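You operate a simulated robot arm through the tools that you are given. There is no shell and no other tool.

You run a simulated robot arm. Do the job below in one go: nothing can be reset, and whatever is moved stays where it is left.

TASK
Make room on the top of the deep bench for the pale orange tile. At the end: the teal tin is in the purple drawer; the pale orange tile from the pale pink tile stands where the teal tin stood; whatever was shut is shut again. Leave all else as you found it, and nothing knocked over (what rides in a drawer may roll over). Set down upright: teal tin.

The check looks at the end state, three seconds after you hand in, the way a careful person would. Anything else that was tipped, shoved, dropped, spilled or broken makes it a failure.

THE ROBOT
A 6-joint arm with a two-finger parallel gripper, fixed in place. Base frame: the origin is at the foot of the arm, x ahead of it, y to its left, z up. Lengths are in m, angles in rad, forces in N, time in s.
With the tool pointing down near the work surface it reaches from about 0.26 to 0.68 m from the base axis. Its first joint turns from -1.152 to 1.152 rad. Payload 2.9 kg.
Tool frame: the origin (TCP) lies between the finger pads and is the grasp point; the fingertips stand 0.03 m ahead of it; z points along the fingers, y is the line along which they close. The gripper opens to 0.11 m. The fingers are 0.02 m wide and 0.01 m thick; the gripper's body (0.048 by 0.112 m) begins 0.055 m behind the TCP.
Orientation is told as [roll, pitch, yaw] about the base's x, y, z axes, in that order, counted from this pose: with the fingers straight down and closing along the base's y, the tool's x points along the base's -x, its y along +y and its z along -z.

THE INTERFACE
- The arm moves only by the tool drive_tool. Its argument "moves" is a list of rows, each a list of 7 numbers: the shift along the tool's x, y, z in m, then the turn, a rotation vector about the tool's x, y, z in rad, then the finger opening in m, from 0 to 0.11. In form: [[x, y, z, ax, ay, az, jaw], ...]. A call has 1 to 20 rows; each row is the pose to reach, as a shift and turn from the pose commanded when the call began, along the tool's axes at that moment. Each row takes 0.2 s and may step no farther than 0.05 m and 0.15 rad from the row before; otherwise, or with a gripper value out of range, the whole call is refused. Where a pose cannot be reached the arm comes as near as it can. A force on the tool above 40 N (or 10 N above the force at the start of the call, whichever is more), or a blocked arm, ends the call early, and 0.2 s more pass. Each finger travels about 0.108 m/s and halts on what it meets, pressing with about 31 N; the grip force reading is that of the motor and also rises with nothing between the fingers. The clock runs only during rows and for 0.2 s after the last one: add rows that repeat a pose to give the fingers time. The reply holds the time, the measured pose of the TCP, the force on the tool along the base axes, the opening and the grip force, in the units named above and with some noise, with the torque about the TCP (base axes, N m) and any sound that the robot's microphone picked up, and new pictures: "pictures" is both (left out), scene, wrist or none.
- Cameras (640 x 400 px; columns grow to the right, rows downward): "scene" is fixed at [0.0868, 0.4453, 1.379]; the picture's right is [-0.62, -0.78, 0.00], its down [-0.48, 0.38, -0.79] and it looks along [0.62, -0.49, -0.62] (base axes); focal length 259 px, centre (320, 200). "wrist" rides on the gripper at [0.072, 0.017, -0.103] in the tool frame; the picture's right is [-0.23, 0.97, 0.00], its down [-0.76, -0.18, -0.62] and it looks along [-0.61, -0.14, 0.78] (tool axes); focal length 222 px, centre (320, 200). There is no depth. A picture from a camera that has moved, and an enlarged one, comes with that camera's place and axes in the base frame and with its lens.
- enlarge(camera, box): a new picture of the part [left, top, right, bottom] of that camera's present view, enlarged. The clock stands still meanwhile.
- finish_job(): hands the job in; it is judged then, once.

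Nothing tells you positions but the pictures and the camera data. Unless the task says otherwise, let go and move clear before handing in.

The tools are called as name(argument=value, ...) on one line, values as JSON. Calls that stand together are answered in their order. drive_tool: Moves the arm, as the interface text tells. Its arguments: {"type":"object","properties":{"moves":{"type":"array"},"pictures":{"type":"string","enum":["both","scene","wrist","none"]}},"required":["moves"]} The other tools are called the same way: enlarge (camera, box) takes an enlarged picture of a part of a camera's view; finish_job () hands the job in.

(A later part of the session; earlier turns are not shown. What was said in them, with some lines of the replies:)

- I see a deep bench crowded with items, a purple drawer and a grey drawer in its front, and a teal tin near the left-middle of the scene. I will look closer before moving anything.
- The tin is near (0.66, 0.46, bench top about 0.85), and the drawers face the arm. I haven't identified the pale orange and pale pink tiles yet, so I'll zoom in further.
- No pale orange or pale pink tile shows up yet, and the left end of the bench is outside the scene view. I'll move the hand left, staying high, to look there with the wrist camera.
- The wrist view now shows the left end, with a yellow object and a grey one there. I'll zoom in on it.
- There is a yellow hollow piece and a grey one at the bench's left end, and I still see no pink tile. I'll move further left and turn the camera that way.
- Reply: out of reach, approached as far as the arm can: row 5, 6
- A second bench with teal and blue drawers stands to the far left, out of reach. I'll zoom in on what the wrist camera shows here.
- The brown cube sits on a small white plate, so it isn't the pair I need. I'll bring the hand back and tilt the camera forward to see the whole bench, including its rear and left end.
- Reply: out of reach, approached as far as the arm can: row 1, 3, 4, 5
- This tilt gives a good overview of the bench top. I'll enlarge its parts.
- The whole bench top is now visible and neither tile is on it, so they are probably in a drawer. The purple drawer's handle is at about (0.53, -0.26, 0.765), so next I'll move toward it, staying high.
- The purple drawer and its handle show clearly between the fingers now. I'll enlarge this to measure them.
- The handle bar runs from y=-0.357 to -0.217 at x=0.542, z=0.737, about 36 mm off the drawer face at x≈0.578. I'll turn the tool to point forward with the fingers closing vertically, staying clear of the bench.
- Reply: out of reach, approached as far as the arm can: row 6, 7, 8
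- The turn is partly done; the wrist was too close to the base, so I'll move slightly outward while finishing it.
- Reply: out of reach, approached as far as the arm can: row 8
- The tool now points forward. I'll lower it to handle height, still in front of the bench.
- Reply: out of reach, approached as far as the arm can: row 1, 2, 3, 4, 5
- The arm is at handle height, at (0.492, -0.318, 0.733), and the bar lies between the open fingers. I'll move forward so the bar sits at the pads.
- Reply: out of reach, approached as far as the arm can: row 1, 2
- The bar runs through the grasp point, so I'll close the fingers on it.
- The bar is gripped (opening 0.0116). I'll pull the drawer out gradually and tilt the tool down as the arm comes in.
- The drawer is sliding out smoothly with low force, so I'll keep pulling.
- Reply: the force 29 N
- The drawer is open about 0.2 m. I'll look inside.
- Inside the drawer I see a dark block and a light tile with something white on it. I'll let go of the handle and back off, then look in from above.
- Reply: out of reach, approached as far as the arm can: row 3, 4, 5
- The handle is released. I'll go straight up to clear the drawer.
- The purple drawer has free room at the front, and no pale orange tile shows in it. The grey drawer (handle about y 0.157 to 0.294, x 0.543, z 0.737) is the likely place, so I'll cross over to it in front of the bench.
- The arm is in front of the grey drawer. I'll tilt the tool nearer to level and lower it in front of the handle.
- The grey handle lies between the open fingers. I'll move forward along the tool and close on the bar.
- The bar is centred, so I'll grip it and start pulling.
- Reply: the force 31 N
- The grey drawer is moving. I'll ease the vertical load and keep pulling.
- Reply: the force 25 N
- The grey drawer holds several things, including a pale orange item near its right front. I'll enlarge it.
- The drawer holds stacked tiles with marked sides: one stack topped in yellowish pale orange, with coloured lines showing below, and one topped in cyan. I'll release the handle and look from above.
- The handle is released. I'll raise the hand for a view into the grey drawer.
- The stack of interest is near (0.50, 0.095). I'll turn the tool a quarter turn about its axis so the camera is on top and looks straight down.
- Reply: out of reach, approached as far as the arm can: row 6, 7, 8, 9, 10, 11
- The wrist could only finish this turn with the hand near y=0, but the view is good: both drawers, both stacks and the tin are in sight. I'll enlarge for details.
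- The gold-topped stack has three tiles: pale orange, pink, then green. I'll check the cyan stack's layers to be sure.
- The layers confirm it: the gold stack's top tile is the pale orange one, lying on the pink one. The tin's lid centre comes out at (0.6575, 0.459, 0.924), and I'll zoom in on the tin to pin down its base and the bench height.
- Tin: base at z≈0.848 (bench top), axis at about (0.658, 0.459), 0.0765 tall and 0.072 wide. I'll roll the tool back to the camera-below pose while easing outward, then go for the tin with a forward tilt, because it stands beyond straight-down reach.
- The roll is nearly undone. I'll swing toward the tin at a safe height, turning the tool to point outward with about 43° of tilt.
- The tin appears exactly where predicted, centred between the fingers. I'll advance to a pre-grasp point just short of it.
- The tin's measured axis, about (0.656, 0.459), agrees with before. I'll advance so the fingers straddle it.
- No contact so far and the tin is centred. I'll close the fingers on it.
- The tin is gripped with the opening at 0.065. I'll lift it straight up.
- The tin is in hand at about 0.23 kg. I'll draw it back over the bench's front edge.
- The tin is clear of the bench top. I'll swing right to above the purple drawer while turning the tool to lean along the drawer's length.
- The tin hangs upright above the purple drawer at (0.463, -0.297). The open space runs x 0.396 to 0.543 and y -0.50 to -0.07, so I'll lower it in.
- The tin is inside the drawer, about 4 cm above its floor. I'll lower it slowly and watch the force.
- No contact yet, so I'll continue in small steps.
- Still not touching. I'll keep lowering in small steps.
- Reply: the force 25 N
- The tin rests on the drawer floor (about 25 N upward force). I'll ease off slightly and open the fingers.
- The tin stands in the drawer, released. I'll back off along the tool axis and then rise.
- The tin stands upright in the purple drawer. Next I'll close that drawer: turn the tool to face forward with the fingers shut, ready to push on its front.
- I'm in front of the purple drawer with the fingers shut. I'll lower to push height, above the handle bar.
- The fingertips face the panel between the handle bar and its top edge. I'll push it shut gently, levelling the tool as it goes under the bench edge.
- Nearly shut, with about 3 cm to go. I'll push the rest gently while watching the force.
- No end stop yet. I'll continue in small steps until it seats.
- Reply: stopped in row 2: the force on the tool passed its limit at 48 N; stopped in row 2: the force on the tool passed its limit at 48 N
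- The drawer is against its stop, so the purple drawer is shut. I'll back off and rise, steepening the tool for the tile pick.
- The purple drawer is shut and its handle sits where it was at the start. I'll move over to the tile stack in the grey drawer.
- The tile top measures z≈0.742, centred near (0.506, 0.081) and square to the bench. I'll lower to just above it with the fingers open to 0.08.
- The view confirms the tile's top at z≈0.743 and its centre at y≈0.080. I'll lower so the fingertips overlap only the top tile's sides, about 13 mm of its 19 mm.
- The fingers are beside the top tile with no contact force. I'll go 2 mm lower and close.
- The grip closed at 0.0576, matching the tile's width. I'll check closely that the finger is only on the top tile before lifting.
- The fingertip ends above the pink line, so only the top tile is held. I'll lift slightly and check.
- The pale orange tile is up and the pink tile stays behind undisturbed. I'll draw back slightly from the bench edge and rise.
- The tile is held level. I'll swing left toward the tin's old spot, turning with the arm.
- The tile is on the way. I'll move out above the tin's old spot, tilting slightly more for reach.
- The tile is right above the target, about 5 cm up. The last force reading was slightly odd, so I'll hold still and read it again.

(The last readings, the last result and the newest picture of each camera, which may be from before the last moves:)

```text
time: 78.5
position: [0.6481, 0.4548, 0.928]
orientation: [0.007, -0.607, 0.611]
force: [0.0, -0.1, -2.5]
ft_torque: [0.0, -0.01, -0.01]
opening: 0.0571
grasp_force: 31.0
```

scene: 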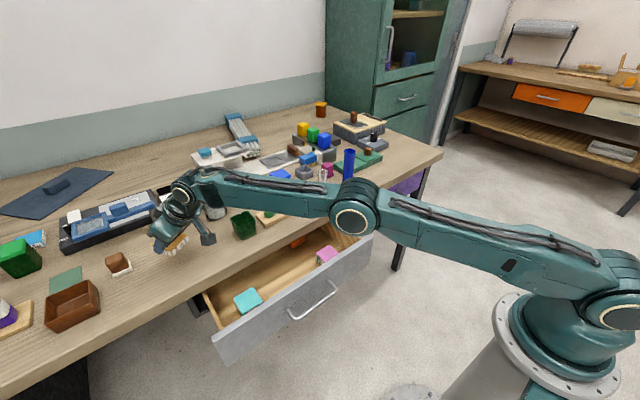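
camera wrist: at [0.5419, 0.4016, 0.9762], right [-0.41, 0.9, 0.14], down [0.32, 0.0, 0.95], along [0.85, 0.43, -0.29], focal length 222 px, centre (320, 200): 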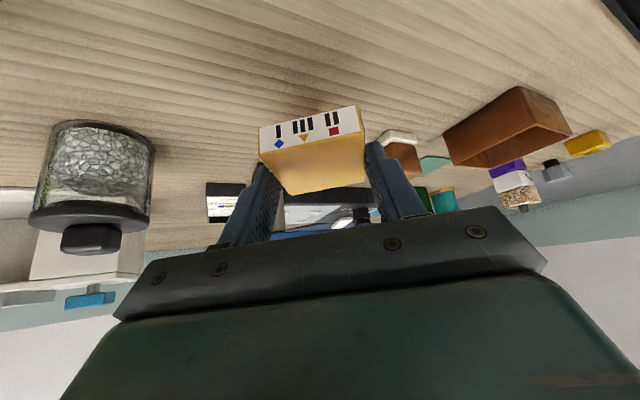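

The reading has settled to normal. I'll lower the tile toward the bench.

drive_tool(moves=[[0.0075, -0.0004, 0.0094, 0, 0, 0, 0.04], [0.0151, -0.0007, 0.0188, 0, 0, 0, 0.04], [0.0226, -0.0011, 0.0282, 0, 0, 0, 0.04], [0.0226, -0.0011, 0.0282, 0, 0, 0, 0.04]], pictures="both")

enlarge(camera="wrist", box=[200, 60, 440, 240])

```text
time: 79.5
position: [0.6449, 0.4506, 0.8927]
orientation: [0.006, -0.608, 0.61]
force: [-0.5, -0.1, 0.0]
ft_torque: [-0.02, 0.04, 0.0]
opening: 0.0576
grasp_force: 31.0
camera wrist: at [0.5397, 0.3973, 0.938], right [-0.41, 0.9, 0.13], down [0.32, 0.01, 0.95], along [0.85, 0.43, -0.3], focal length 222 px, centre (320, 200)
```

scene: 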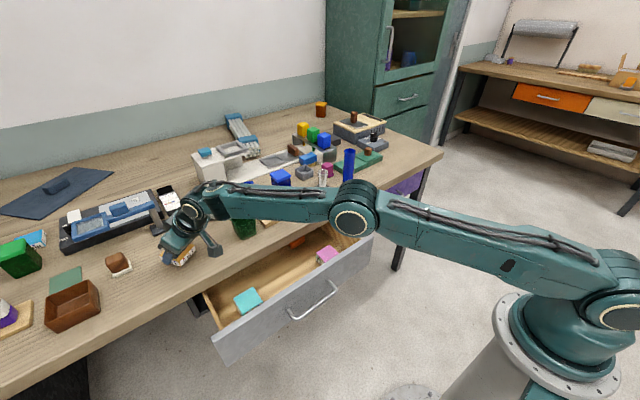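
wrist: 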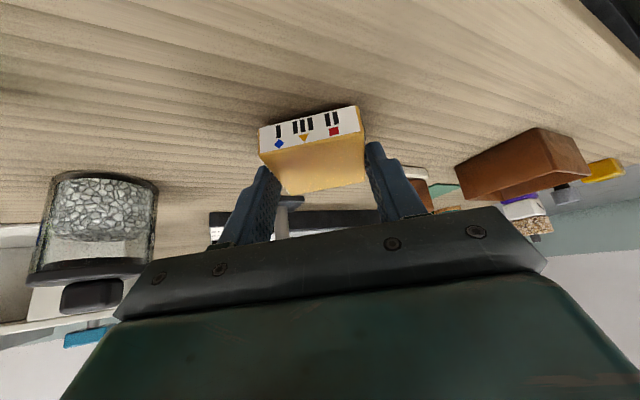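

```text
2.22 times, centred on (320, 150) of wrist
camera zoom: at [0.5397, 0.3973, 0.938], right [-0.41, 0.9, 0.13], down [0.32, 0.01, 0.95], along [0.85, 0.43, -0.3], focal length 494 px, centre (320, 311)
```

zoom: 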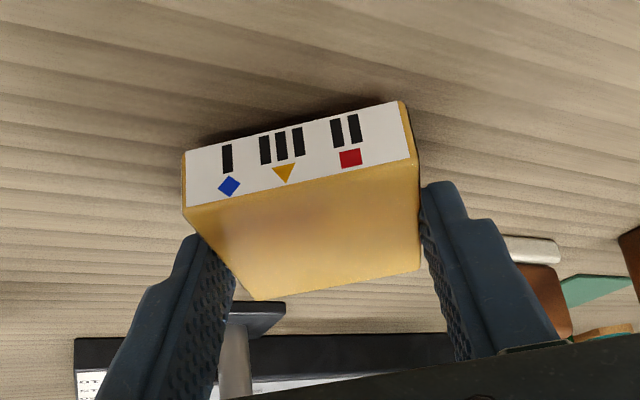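

The tile is just above the bench and close to target. I'll lower in 2 mm steps until it touches.

drive_tool(moves=[[0.0011, 0, 0.0016, 0, 0, 0, 0.04], [0.0017, 0, 0.0037, 0, 0, 0, 0.04]], pictures="none")

drive_tool(moves=[[0.0011, 0, 0.0016, 0, 0, 0, 0.04], [0.0011, 0, 0.0016, 0, 0, 0, 0.04]], pictures="none")

```text
time: 80.1
position: [0.6456, 0.4504, 0.8896]
orientation: [0.006, -0.609, 0.608]
force: [0.6, 0.7, -2.1]
ft_torque: [0.01, 0.0, -0.01]
opening: 0.0573
grasp_force: 30.7
```

```text
time: 80.7
position: [0.6462, 0.4512, 0.8885]
orientation: [0.006, -0.608, 0.612]
force: [0.3, 0.2, -1.9]
ft_torque: [0.0, 0.01, 0.01]
opening: 0.0572
grasp_force: 31.2
```

No contact yet, so I'll continue.

drive_tool(moves=[[0.0011, 0, 0.0016, 0, 0, 0, 0.04], [0.0011, 0, 0.0016, 0, 0, 0, 0.04]], pictures="none")

drive_tool(moves=[[0.0011, 0, 0.0016, 0, 0, 0, 0.04], [0.0011, 0, 0.0016, 0, 0, 0, 0.04]], pictures="wrist")

enlarge(camera="wrist", box=[200, 60, 440, 240])

```text
time: 81.3
position: [0.6455, 0.4517, 0.8886]
orientation: [0.005, -0.61, 0.611]
force: [-1.2, -0.7, 3.6]
ft_torque: [-0.12, 0.14, 0.0]
opening: 0.0575
grasp_force: 31.0
```

```text
time: 81.9
position: [0.6458, 0.4506, 0.8884]
orientation: [0.006, -0.614, 0.613]
force: [-5.2, -1.0, 15.3]
ft_torque: [-0.26, 0.39, -0.04]
opening: 0.0574
grasp_force: 30.9
camera wrist: at [0.54, 0.3978, 0.9314], right [-0.41, 0.9, 0.14], down [0.32, 0.0, 0.95], along [0.85, 0.43, -0.29], focal length 222 px, centre (320, 200)
```

wrist: 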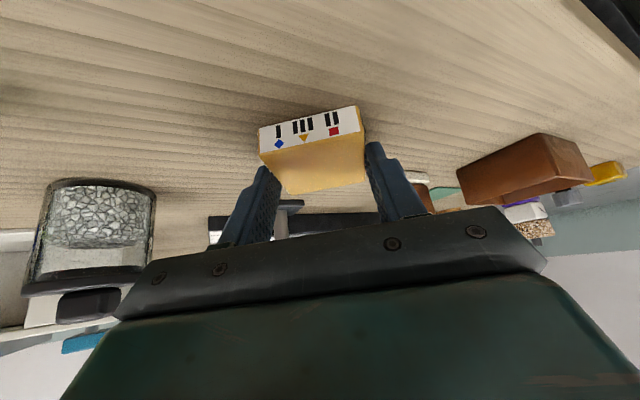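

```text
2.22 times, centred on (320, 150) of wrist
camera zoom: at [0.54, 0.3978, 0.9314], right [-0.41, 0.9, 0.14], down [0.32, 0.0, 0.95], along [0.85, 0.43, -0.29], focal length 494 px, centre (320, 311)
```

zoom: 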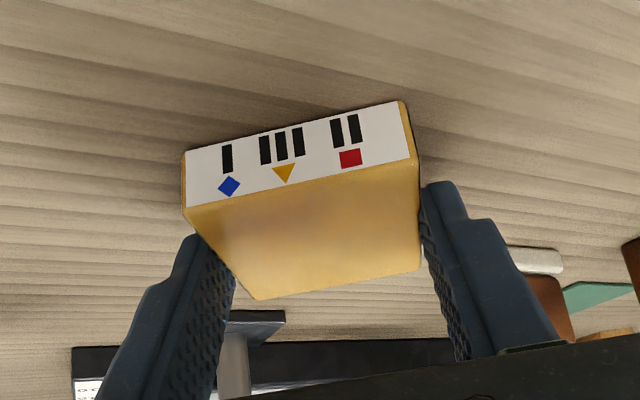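

The tile's near edge is on the bench, and it is tilted only about 5°. I'll open the fingers slowly so it settles flat.

drive_tool(moves=[[-0.0003, 0, -0.0004, 0, 0, 0, 0.056], [-0.0003, 0, -0.0004, 0, 0, 0, 0.066], [-0.0003, 0, -0.0004, 0, 0, 0, 0.08], [-0.0003, 0, -0.0004, 0, 0, 0, 0.084], [-0.0003, 0, -0.0004, 0, 0, 0, 0.084]], pictures="both")

enlarge(camera="wrist", box=[200, 60, 440, 240])

```text
time: 83.1
position: [0.6463, 0.4517, 0.8854]
orientation: [0.004, -0.608, 0.61]
force: [-0.9, -0.4, -0.1]
ft_torque: [0.02, -0.02, -0.01]
opening: 0.084
grasp_force: 0.0
camera wrist: at [0.54, 0.3975, 0.9296], right [-0.41, 0.9, 0.13], down [0.32, 0.01, 0.95], along [0.85, 0.43, -0.3], focal length 222 px, centre (320, 200)
```

scene: 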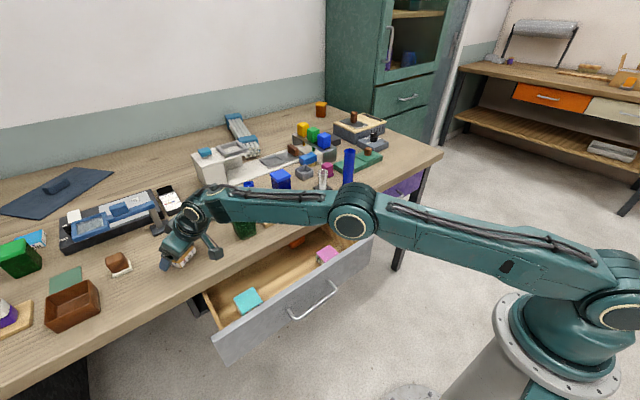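
wrist: 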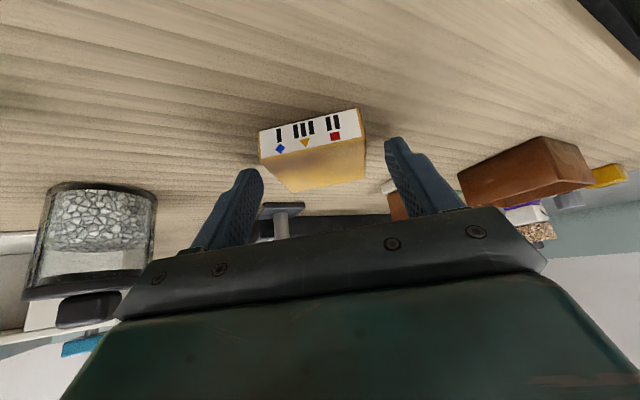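

```text
2.22 times, centred on (320, 150) of wrist
camera zoom: at [0.54, 0.3975, 0.9296], right [-0.41, 0.9, 0.13], down [0.32, 0.01, 0.95], along [0.85, 0.43, -0.3], focal length 494 px, centre (320, 311)
```

zoom: 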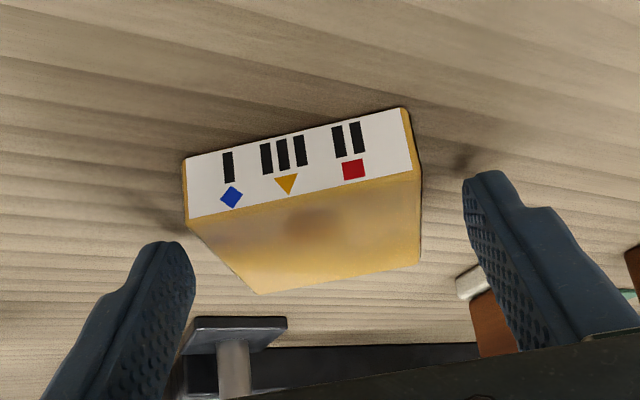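

The tile lies flat on the tin's old spot. I'll withdraw along the tool axis and check.

drive_tool(moves=[[0, 0, -0.03, 0, 0, 0, 0.084], [0, 0, -0.065, 0, 0, 0, 0.084], [0.015, 0, -0.11, 0, 0, 0, 0.084], [0.035, 0.001, -0.15, 0, 0, 0, 0.084], [0.055, 0.0015, -0.19, 0, 0, 0, 0.07], [0.0661, 0.0019, -0.2221, 0, 0, 0, 0.05]], pictures="both")

enlarge(camera="wrist", box=[240, 80, 420, 200])

enlarge(camera="scene", box=[100, 190, 240, 300])

```text
time: 84.5
position: [0.4985, 0.3434, 1.03]
orientation: [0.005, -0.61, 0.611]
force: [-0.5, -0.2, 0.9]
ft_torque: [0.0, 0.03, -0.03]
opening: 0.0501
grasp_force: 0.0
camera wrist: at [0.3913, 0.2908, 1.0746], right [-0.41, 0.9, 0.13], down [0.32, 0.01, 0.95], along [0.85, 0.43, -0.3], focal length 222 px, centre (320, 200)
```

scene: 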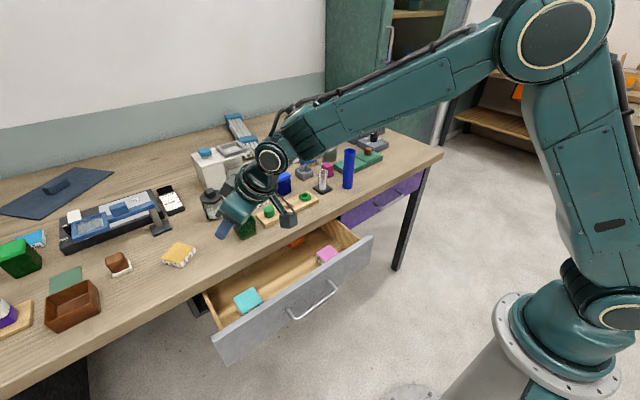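
wrist: 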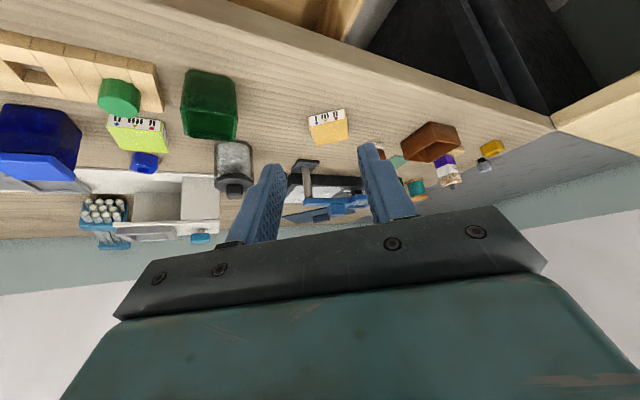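

```text
3.33 times, centred on (330, 140) of wrist
camera zoom: at [0.3913, 0.2908, 1.0746], right [-0.41, 0.9, 0.13], down [0.32, 0.01, 0.95], along [0.85, 0.43, -0.3], focal length 740 px, centre (287, 400)
```

zoom: 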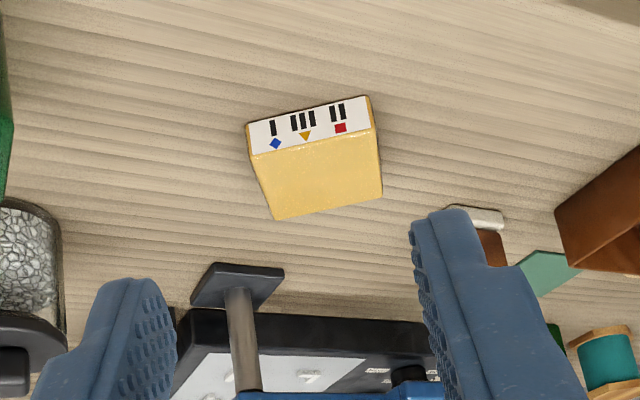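

```text
3.64 times, centred on (170, 245) of scene
camera zoom: at [0.0868, 0.4453, 1.3791], right [-0.62, -0.78, 0.0], down [-0.48, 0.38, -0.79], along [0.62, -0.49, -0.62], focal length 942 px, centre (866, 36)
```

zoom: 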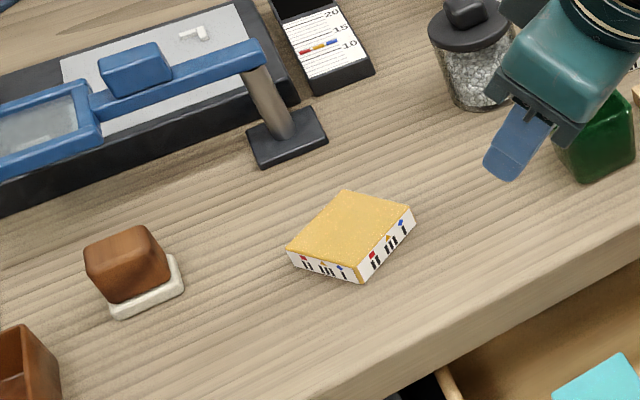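

The pale orange tile lies flat where the tin stood. Now I'll shut the grey drawer, first bringing the hand in front of it with closed fingers facing forward.

drive_tool(moves=[[0.0342, -0.0056, -0.0093, 0.0769, -0.0269, 0.0951, 0.02], [0.0684, -0.0112, -0.0185, 0.1538, -0.0539, 0.1903, 0], [0.1026, -0.0167, -0.0278, 0.2306, -0.0808, 0.2854, 0], [0.1368, -0.0223, -0.037, 0.3075, -0.1078, 0.3806, 0], [0.171, -0.0279, -0.0463, 0.3844, -0.1347, 0.4757, 0]], pictures="both")

```text
time: 85.7
position: [0.3786, 0.2293, 0.9709]
orientation: [0.005, -0.748, -0.001]
force: [0.7, -0.3, -0.2]
ft_torque: [-0.01, 0.02, 0.02]
opening: 0.0
grasp_force: 31.4
camera wrist: at [0.2557, 0.247, 0.9973], right [0.17, 0.97, 0.16], down [0.14, -0.18, 0.97], along [0.98, -0.14, -0.16], focal length 222 px, centre (320, 200)
```

scene: 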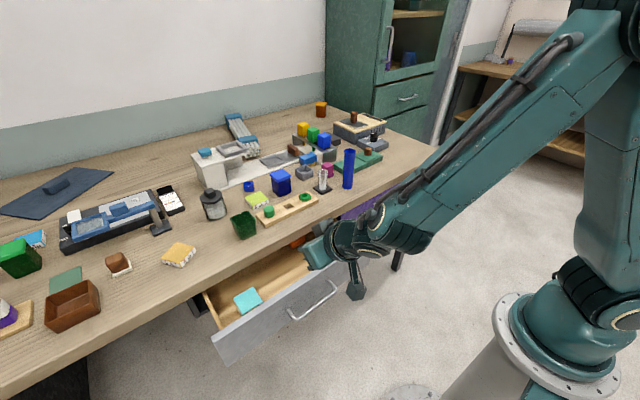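
wrist: 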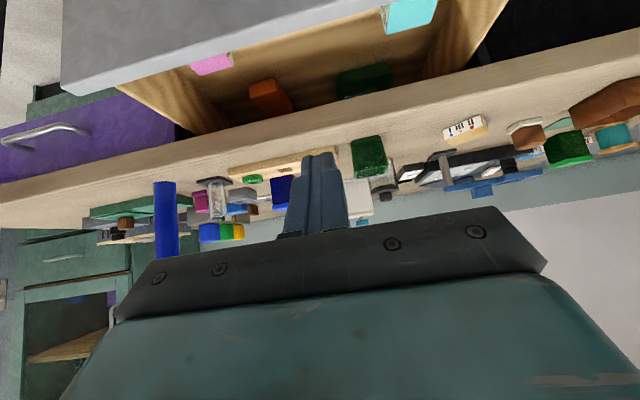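

I'm aligned with the grey drawer's front. I'll lower to push height above its handle bar.

drive_tool(moves=[[0.0307, 0, 0.033, 0, 0, 0, 0], [0.0613, 0, 0.066, 0, 0, 0, 0], [0.092, 0, 0.099, 0, 0, 0, 0], [0.1226, 0, 0.132, 0, 0, 0, 0]], pictures="both")

```text
time: 86.7
position: [0.3763, 0.2315, 0.7885]
orientation: [0.005, -0.746, 0.0]
force: [0.7, -0.8, -1.0]
ft_torque: [0.03, 0.03, -0.02]
opening: 0.0
grasp_force: 31.2
camera wrist: at [0.2538, 0.2485, 0.8161], right [0.16, 0.97, 0.16], down [0.14, -0.18, 0.97], along [0.98, -0.14, -0.16], focal length 222 px, centre (320, 200)
```

scene: 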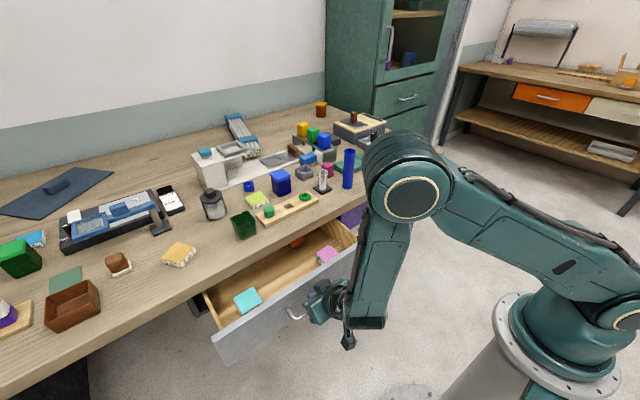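
wrist: 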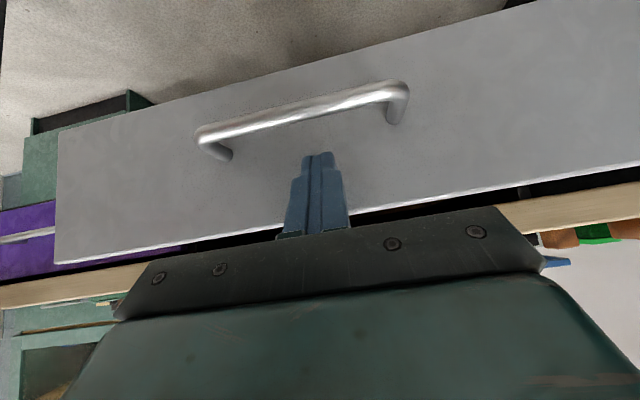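

The fingertips face the panel above the bar. I'll push the grey drawer shut gently.

drive_tool(moves=[[-0.0072, 0, 0.007, 0, -0.019, 0, 0], [-0.0143, 0, 0.014, 0, -0.038, 0, 0], [-0.0215, 0, 0.0209, 0, -0.057, 0, 0], [-0.0322, 0, 0.0314, 0, -0.084, 0, 0], [-0.043, 0, 0.0419, 0, -0.112, 0, 0], [-0.0538, 0, 0.0524, 0, -0.14, 0, 0], [-0.0645, 0, 0.0628, 0, -0.168, 0, 0], [-0.0752, 0, 0.0733, 0, -0.196, 0, 0], [-0.086, 0, 0.0838, 0, -0.224, 0, 0], [-0.0968, 0, 0.0942, 0, -0.252, 0, 0], [-0.1039, 0, 0.1012, 0, -0.28, 0, 0]], pictures="both")

```text
time: 89.1
position: [0.5224, 0.2287, 0.7847]
orientation: [0.005, -1.025, -0.003]
force: [0.2, -0.6, -0.9]
ft_torque: [0.0, -0.02, 0.0]
opening: 0.0
grasp_force: 31.1
camera wrist: at [0.3968, 0.2467, 0.7776], right [0.11, 0.97, 0.2], down [-0.14, -0.18, 0.97], along [0.98, -0.14, 0.11], focal length 222 px, centre (320, 200)
```

scene: 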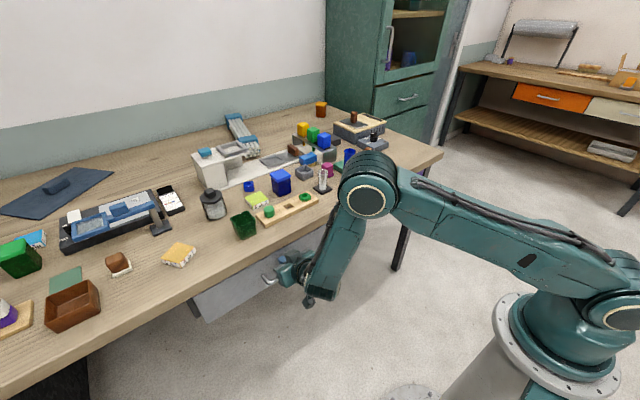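
wrist: 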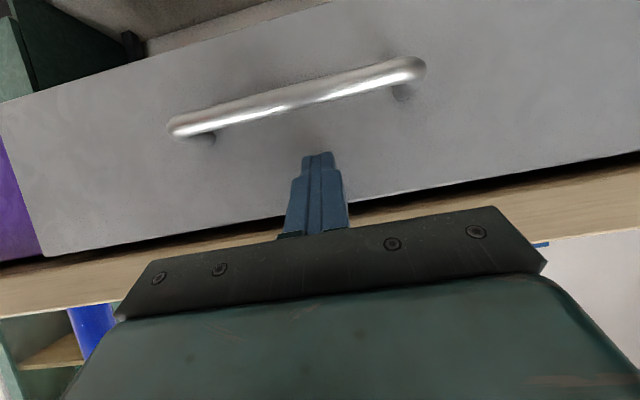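

Almost shut. I'll finish slowly to the stop.

drive_tool(moves=[[-0.0042, 0, 0.0068, 0, 0, 0, 0], [-0.0083, 0, 0.0137, 0, 0, 0, 0], [-0.0114, 0, 0.0188, 0, 0, 0, 0]], pictures="none")

drive_tool(moves=[[-0.0015, 0, 0.0026, 0, 0, 0, 0], [-0.0031, 0, 0.0051, 0, 0, 0, 0], [-0.0042, 0, 0.0068, 0, 0, 0, 0]], pictures="both")

```text
time: 89.9
position: [0.5438, 0.2287, 0.7868]
orientation: [0.007, -1.025, -0.002]
force: [-0.5, 0.4, -0.3]
ft_torque: [-0.02, -0.03, 0.0]
opening: 0.0
grasp_force: 30.9
```

```text
time: 90.7
position: [0.5485, 0.2306, 0.7859]
orientation: [0.002, -1.023, 0.003]
force: [-32.7, -2.6, 13.8]
ft_torque: [-0.06, -0.18, -0.1]
opening: 0.0
grasp_force: 30.8
camera wrist: at [0.4235, 0.2478, 0.7781], right [0.11, 0.97, 0.19], down [-0.13, -0.18, 0.97], along [0.98, -0.14, 0.11], focal length 222 px, centre (320, 200)
```

scene: 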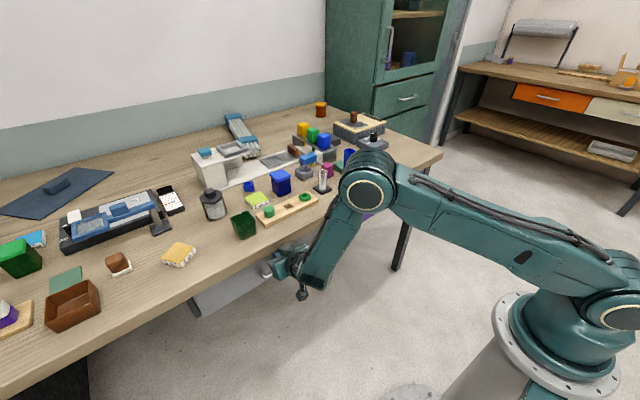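
wrist: 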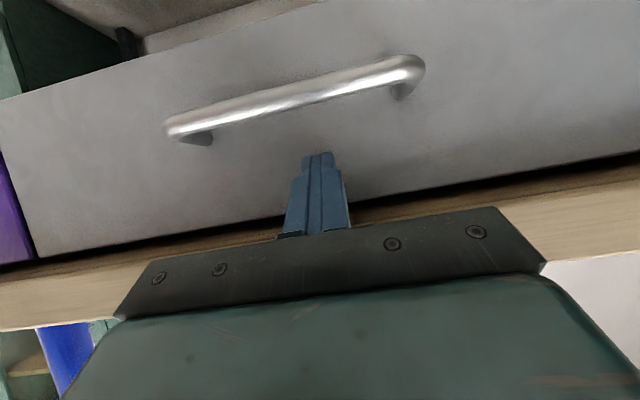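

The grey drawer is against its stop too. I'll back away and rise clear of the bench.

drive_tool(moves=[[0.0104, 0, -0.0171, 0, 0, 0, 0], [0.0311, 0, -0.0513, 0, 0, 0, 0], [0.0467, 0, -0.0769, 0, 0, 0, 0], [0.0125, 0, -0.0977, 0, 0.1, 0, 0], [-0.0217, 0, -0.1184, 0, 0.2, 0, 0.02], [-0.0559, 0, -0.1392, 0, 0.3, 0, 0.04], [-0.09, 0, -0.16, 0, 0.4, 0, 0.06], [-0.1242, 0, -0.1807, 0, 0.5, 0, 0.08], [-0.1584, 0, -0.2015, 0, 0.6, 0, 0.1]], pictures="both")

```text
time: 92.7
position: [0.4598, 0.2284, 1.0237]
orientation: [0.003, -0.424, 0.003]
force: [-0.3, -0.1, 0.3]
ft_torque: [-0.04, 0.01, -0.02]
opening: 0.0999
grasp_force: 0.1
camera wrist: at [0.3506, 0.2455, 1.0901], right [0.2, 0.97, 0.1], down [0.44, -0.18, 0.88], along [0.88, -0.14, -0.46], focal length 222 px, centre (320, 200)
```

scene: 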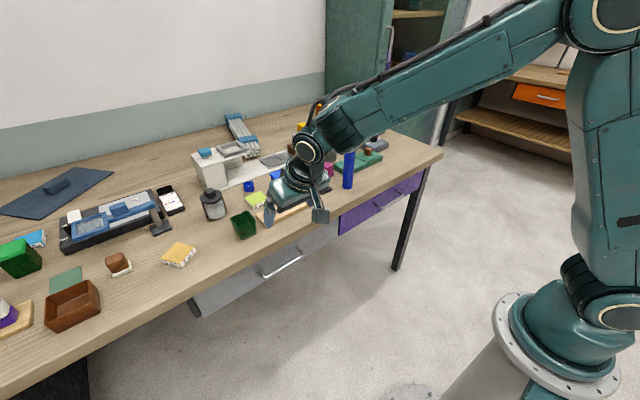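
wrist: 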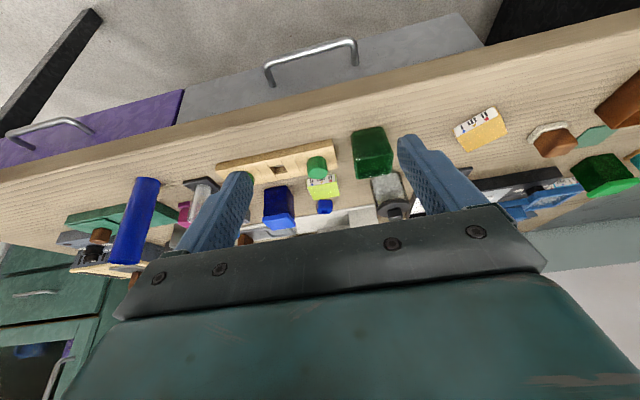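

Both drawers look shut. I'll return the hand to near its starting pose and compare the scene with the beginning.

drive_tool(moves=[[0.0001, -0.0376, -0.0247, 0, 0.0606, 0, 0.11], [0.0003, -0.0751, -0.0493, 0, 0.1211, 0, 0.11], [0.0004, -0.1127, -0.074, 0, 0.1817, 0, 0.11], [0.0006, -0.1503, -0.0987, 0, 0.2423, 0, 0.11], [0.0007, -0.1879, -0.1234, 0, 0.3029, 0, 0.11], [0.0009, -0.2254, -0.148, 0, 0.3634, 0, 0.11], [0.001, -0.263, -0.1727, 0, 0.424, 0, 0.11]], pictures="both")

enlarge(camera="scene", box=[0, 180, 220, 340])

enlarge(camera="scene", box=[180, 90, 400, 250])

enlarge(camera="scene", box=[160, 150, 460, 330])

```text
time: 94.3
position: [0.3889, -0.0348, 1.1828]
orientation: [0.005, 0.001, 0.003]
force: [0.2, 0.9, -0.3]
ft_torque: [-0.02, 0.02, -0.02]
opening: 0.11
grasp_force: 0.0
camera wrist: at [0.3165, -0.0168, 1.2864], right [0.22, 0.97, 0.0], down [0.76, -0.18, 0.62], along [0.61, -0.14, -0.78], focal length 222 px, centre (320, 200)
```

scene: 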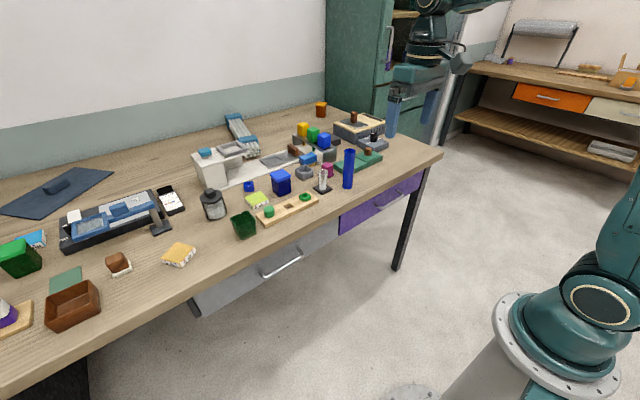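
wrist: 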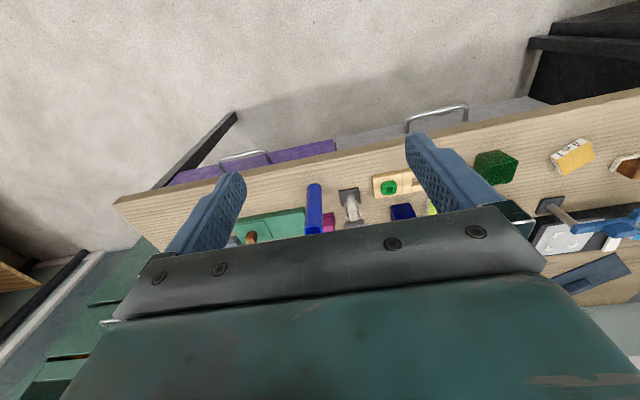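

```text
2.50 times, centred on (110, 260) of scene
camera zoom: at [0.0868, 0.4453, 1.3791], right [-0.62, -0.78, 0.0], down [-0.48, 0.38, -0.79], along [0.62, -0.49, -0.62], focal length 648 px, centre (845, 50)
```

zoom: 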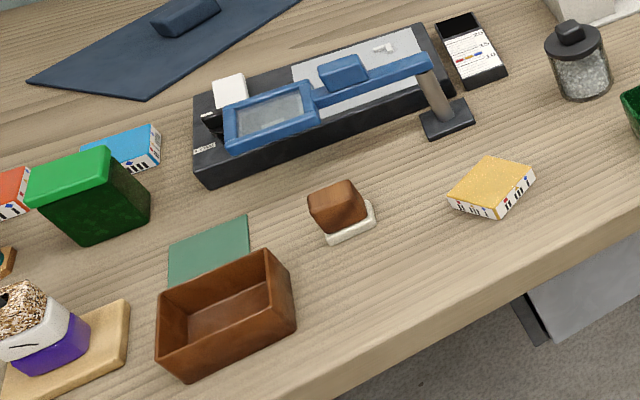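

```text
2.50 times, centred on (290, 170) of scene
camera zoom: at [0.0868, 0.4453, 1.3791], right [-0.62, -0.78, 0.0], down [-0.48, 0.38, -0.79], along [0.62, -0.49, -0.62], focal length 648 px, centre (395, 275)
```

zoom: 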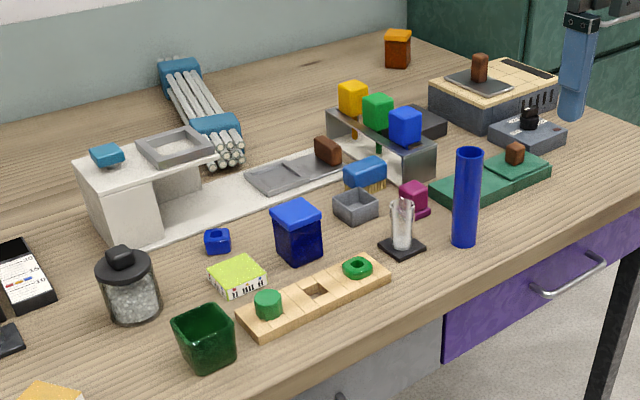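

```text
2.13 times, centred on (310, 240) of scene
camera zoom: at [0.0868, 0.4453, 1.3791], right [-0.62, -0.78, 0.0], down [-0.48, 0.38, -0.79], along [0.62, -0.49, -0.62], focal length 553 px, centre (341, 115)
```

zoom: 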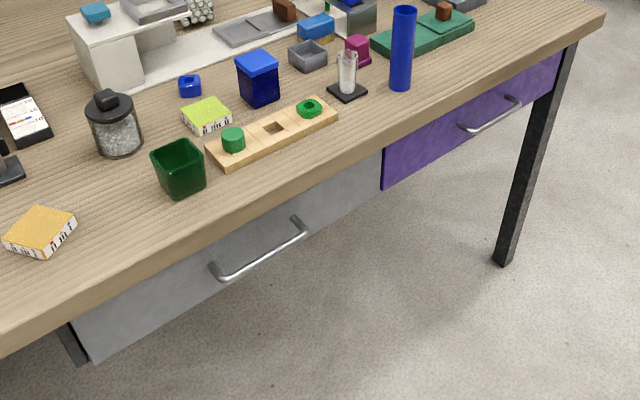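

Both drawers are shut, with their handles where they began. The teal tin stood upright in the purple drawer when I let go of it. The pale orange tile lies flat where the tin stood, within about a centimetre, and everything else on the bench looks unchanged. The hand is empty and clear, so I'll hand in.

finish_job()

```text
The job is handed in.
```

The job is handed in, and I haven't seen the check's verdict. When I handed in:

- **Teal tin:** it is in the purple drawer. It stood upright when I let go of it; I couldn't see it after shutting the drawer.
- **Pale orange tile:** it lies flat where the tin stood, within about a centimetre. It is turned at an angle to the bench edge.
- **Pink tile:** the orange tile was on top of a stack in the grey drawer. I lifted it off alone; the pink and green tiles below it stayed put.
- **Drawers:** I opened both the purple and the grey drawer and pushed both shut to their stops. Their handles are back where they were at the start.
- **Everything else:** in the last pictures the rest of the bench top looks the same as at the start. The hand is empty and clear of the bench.
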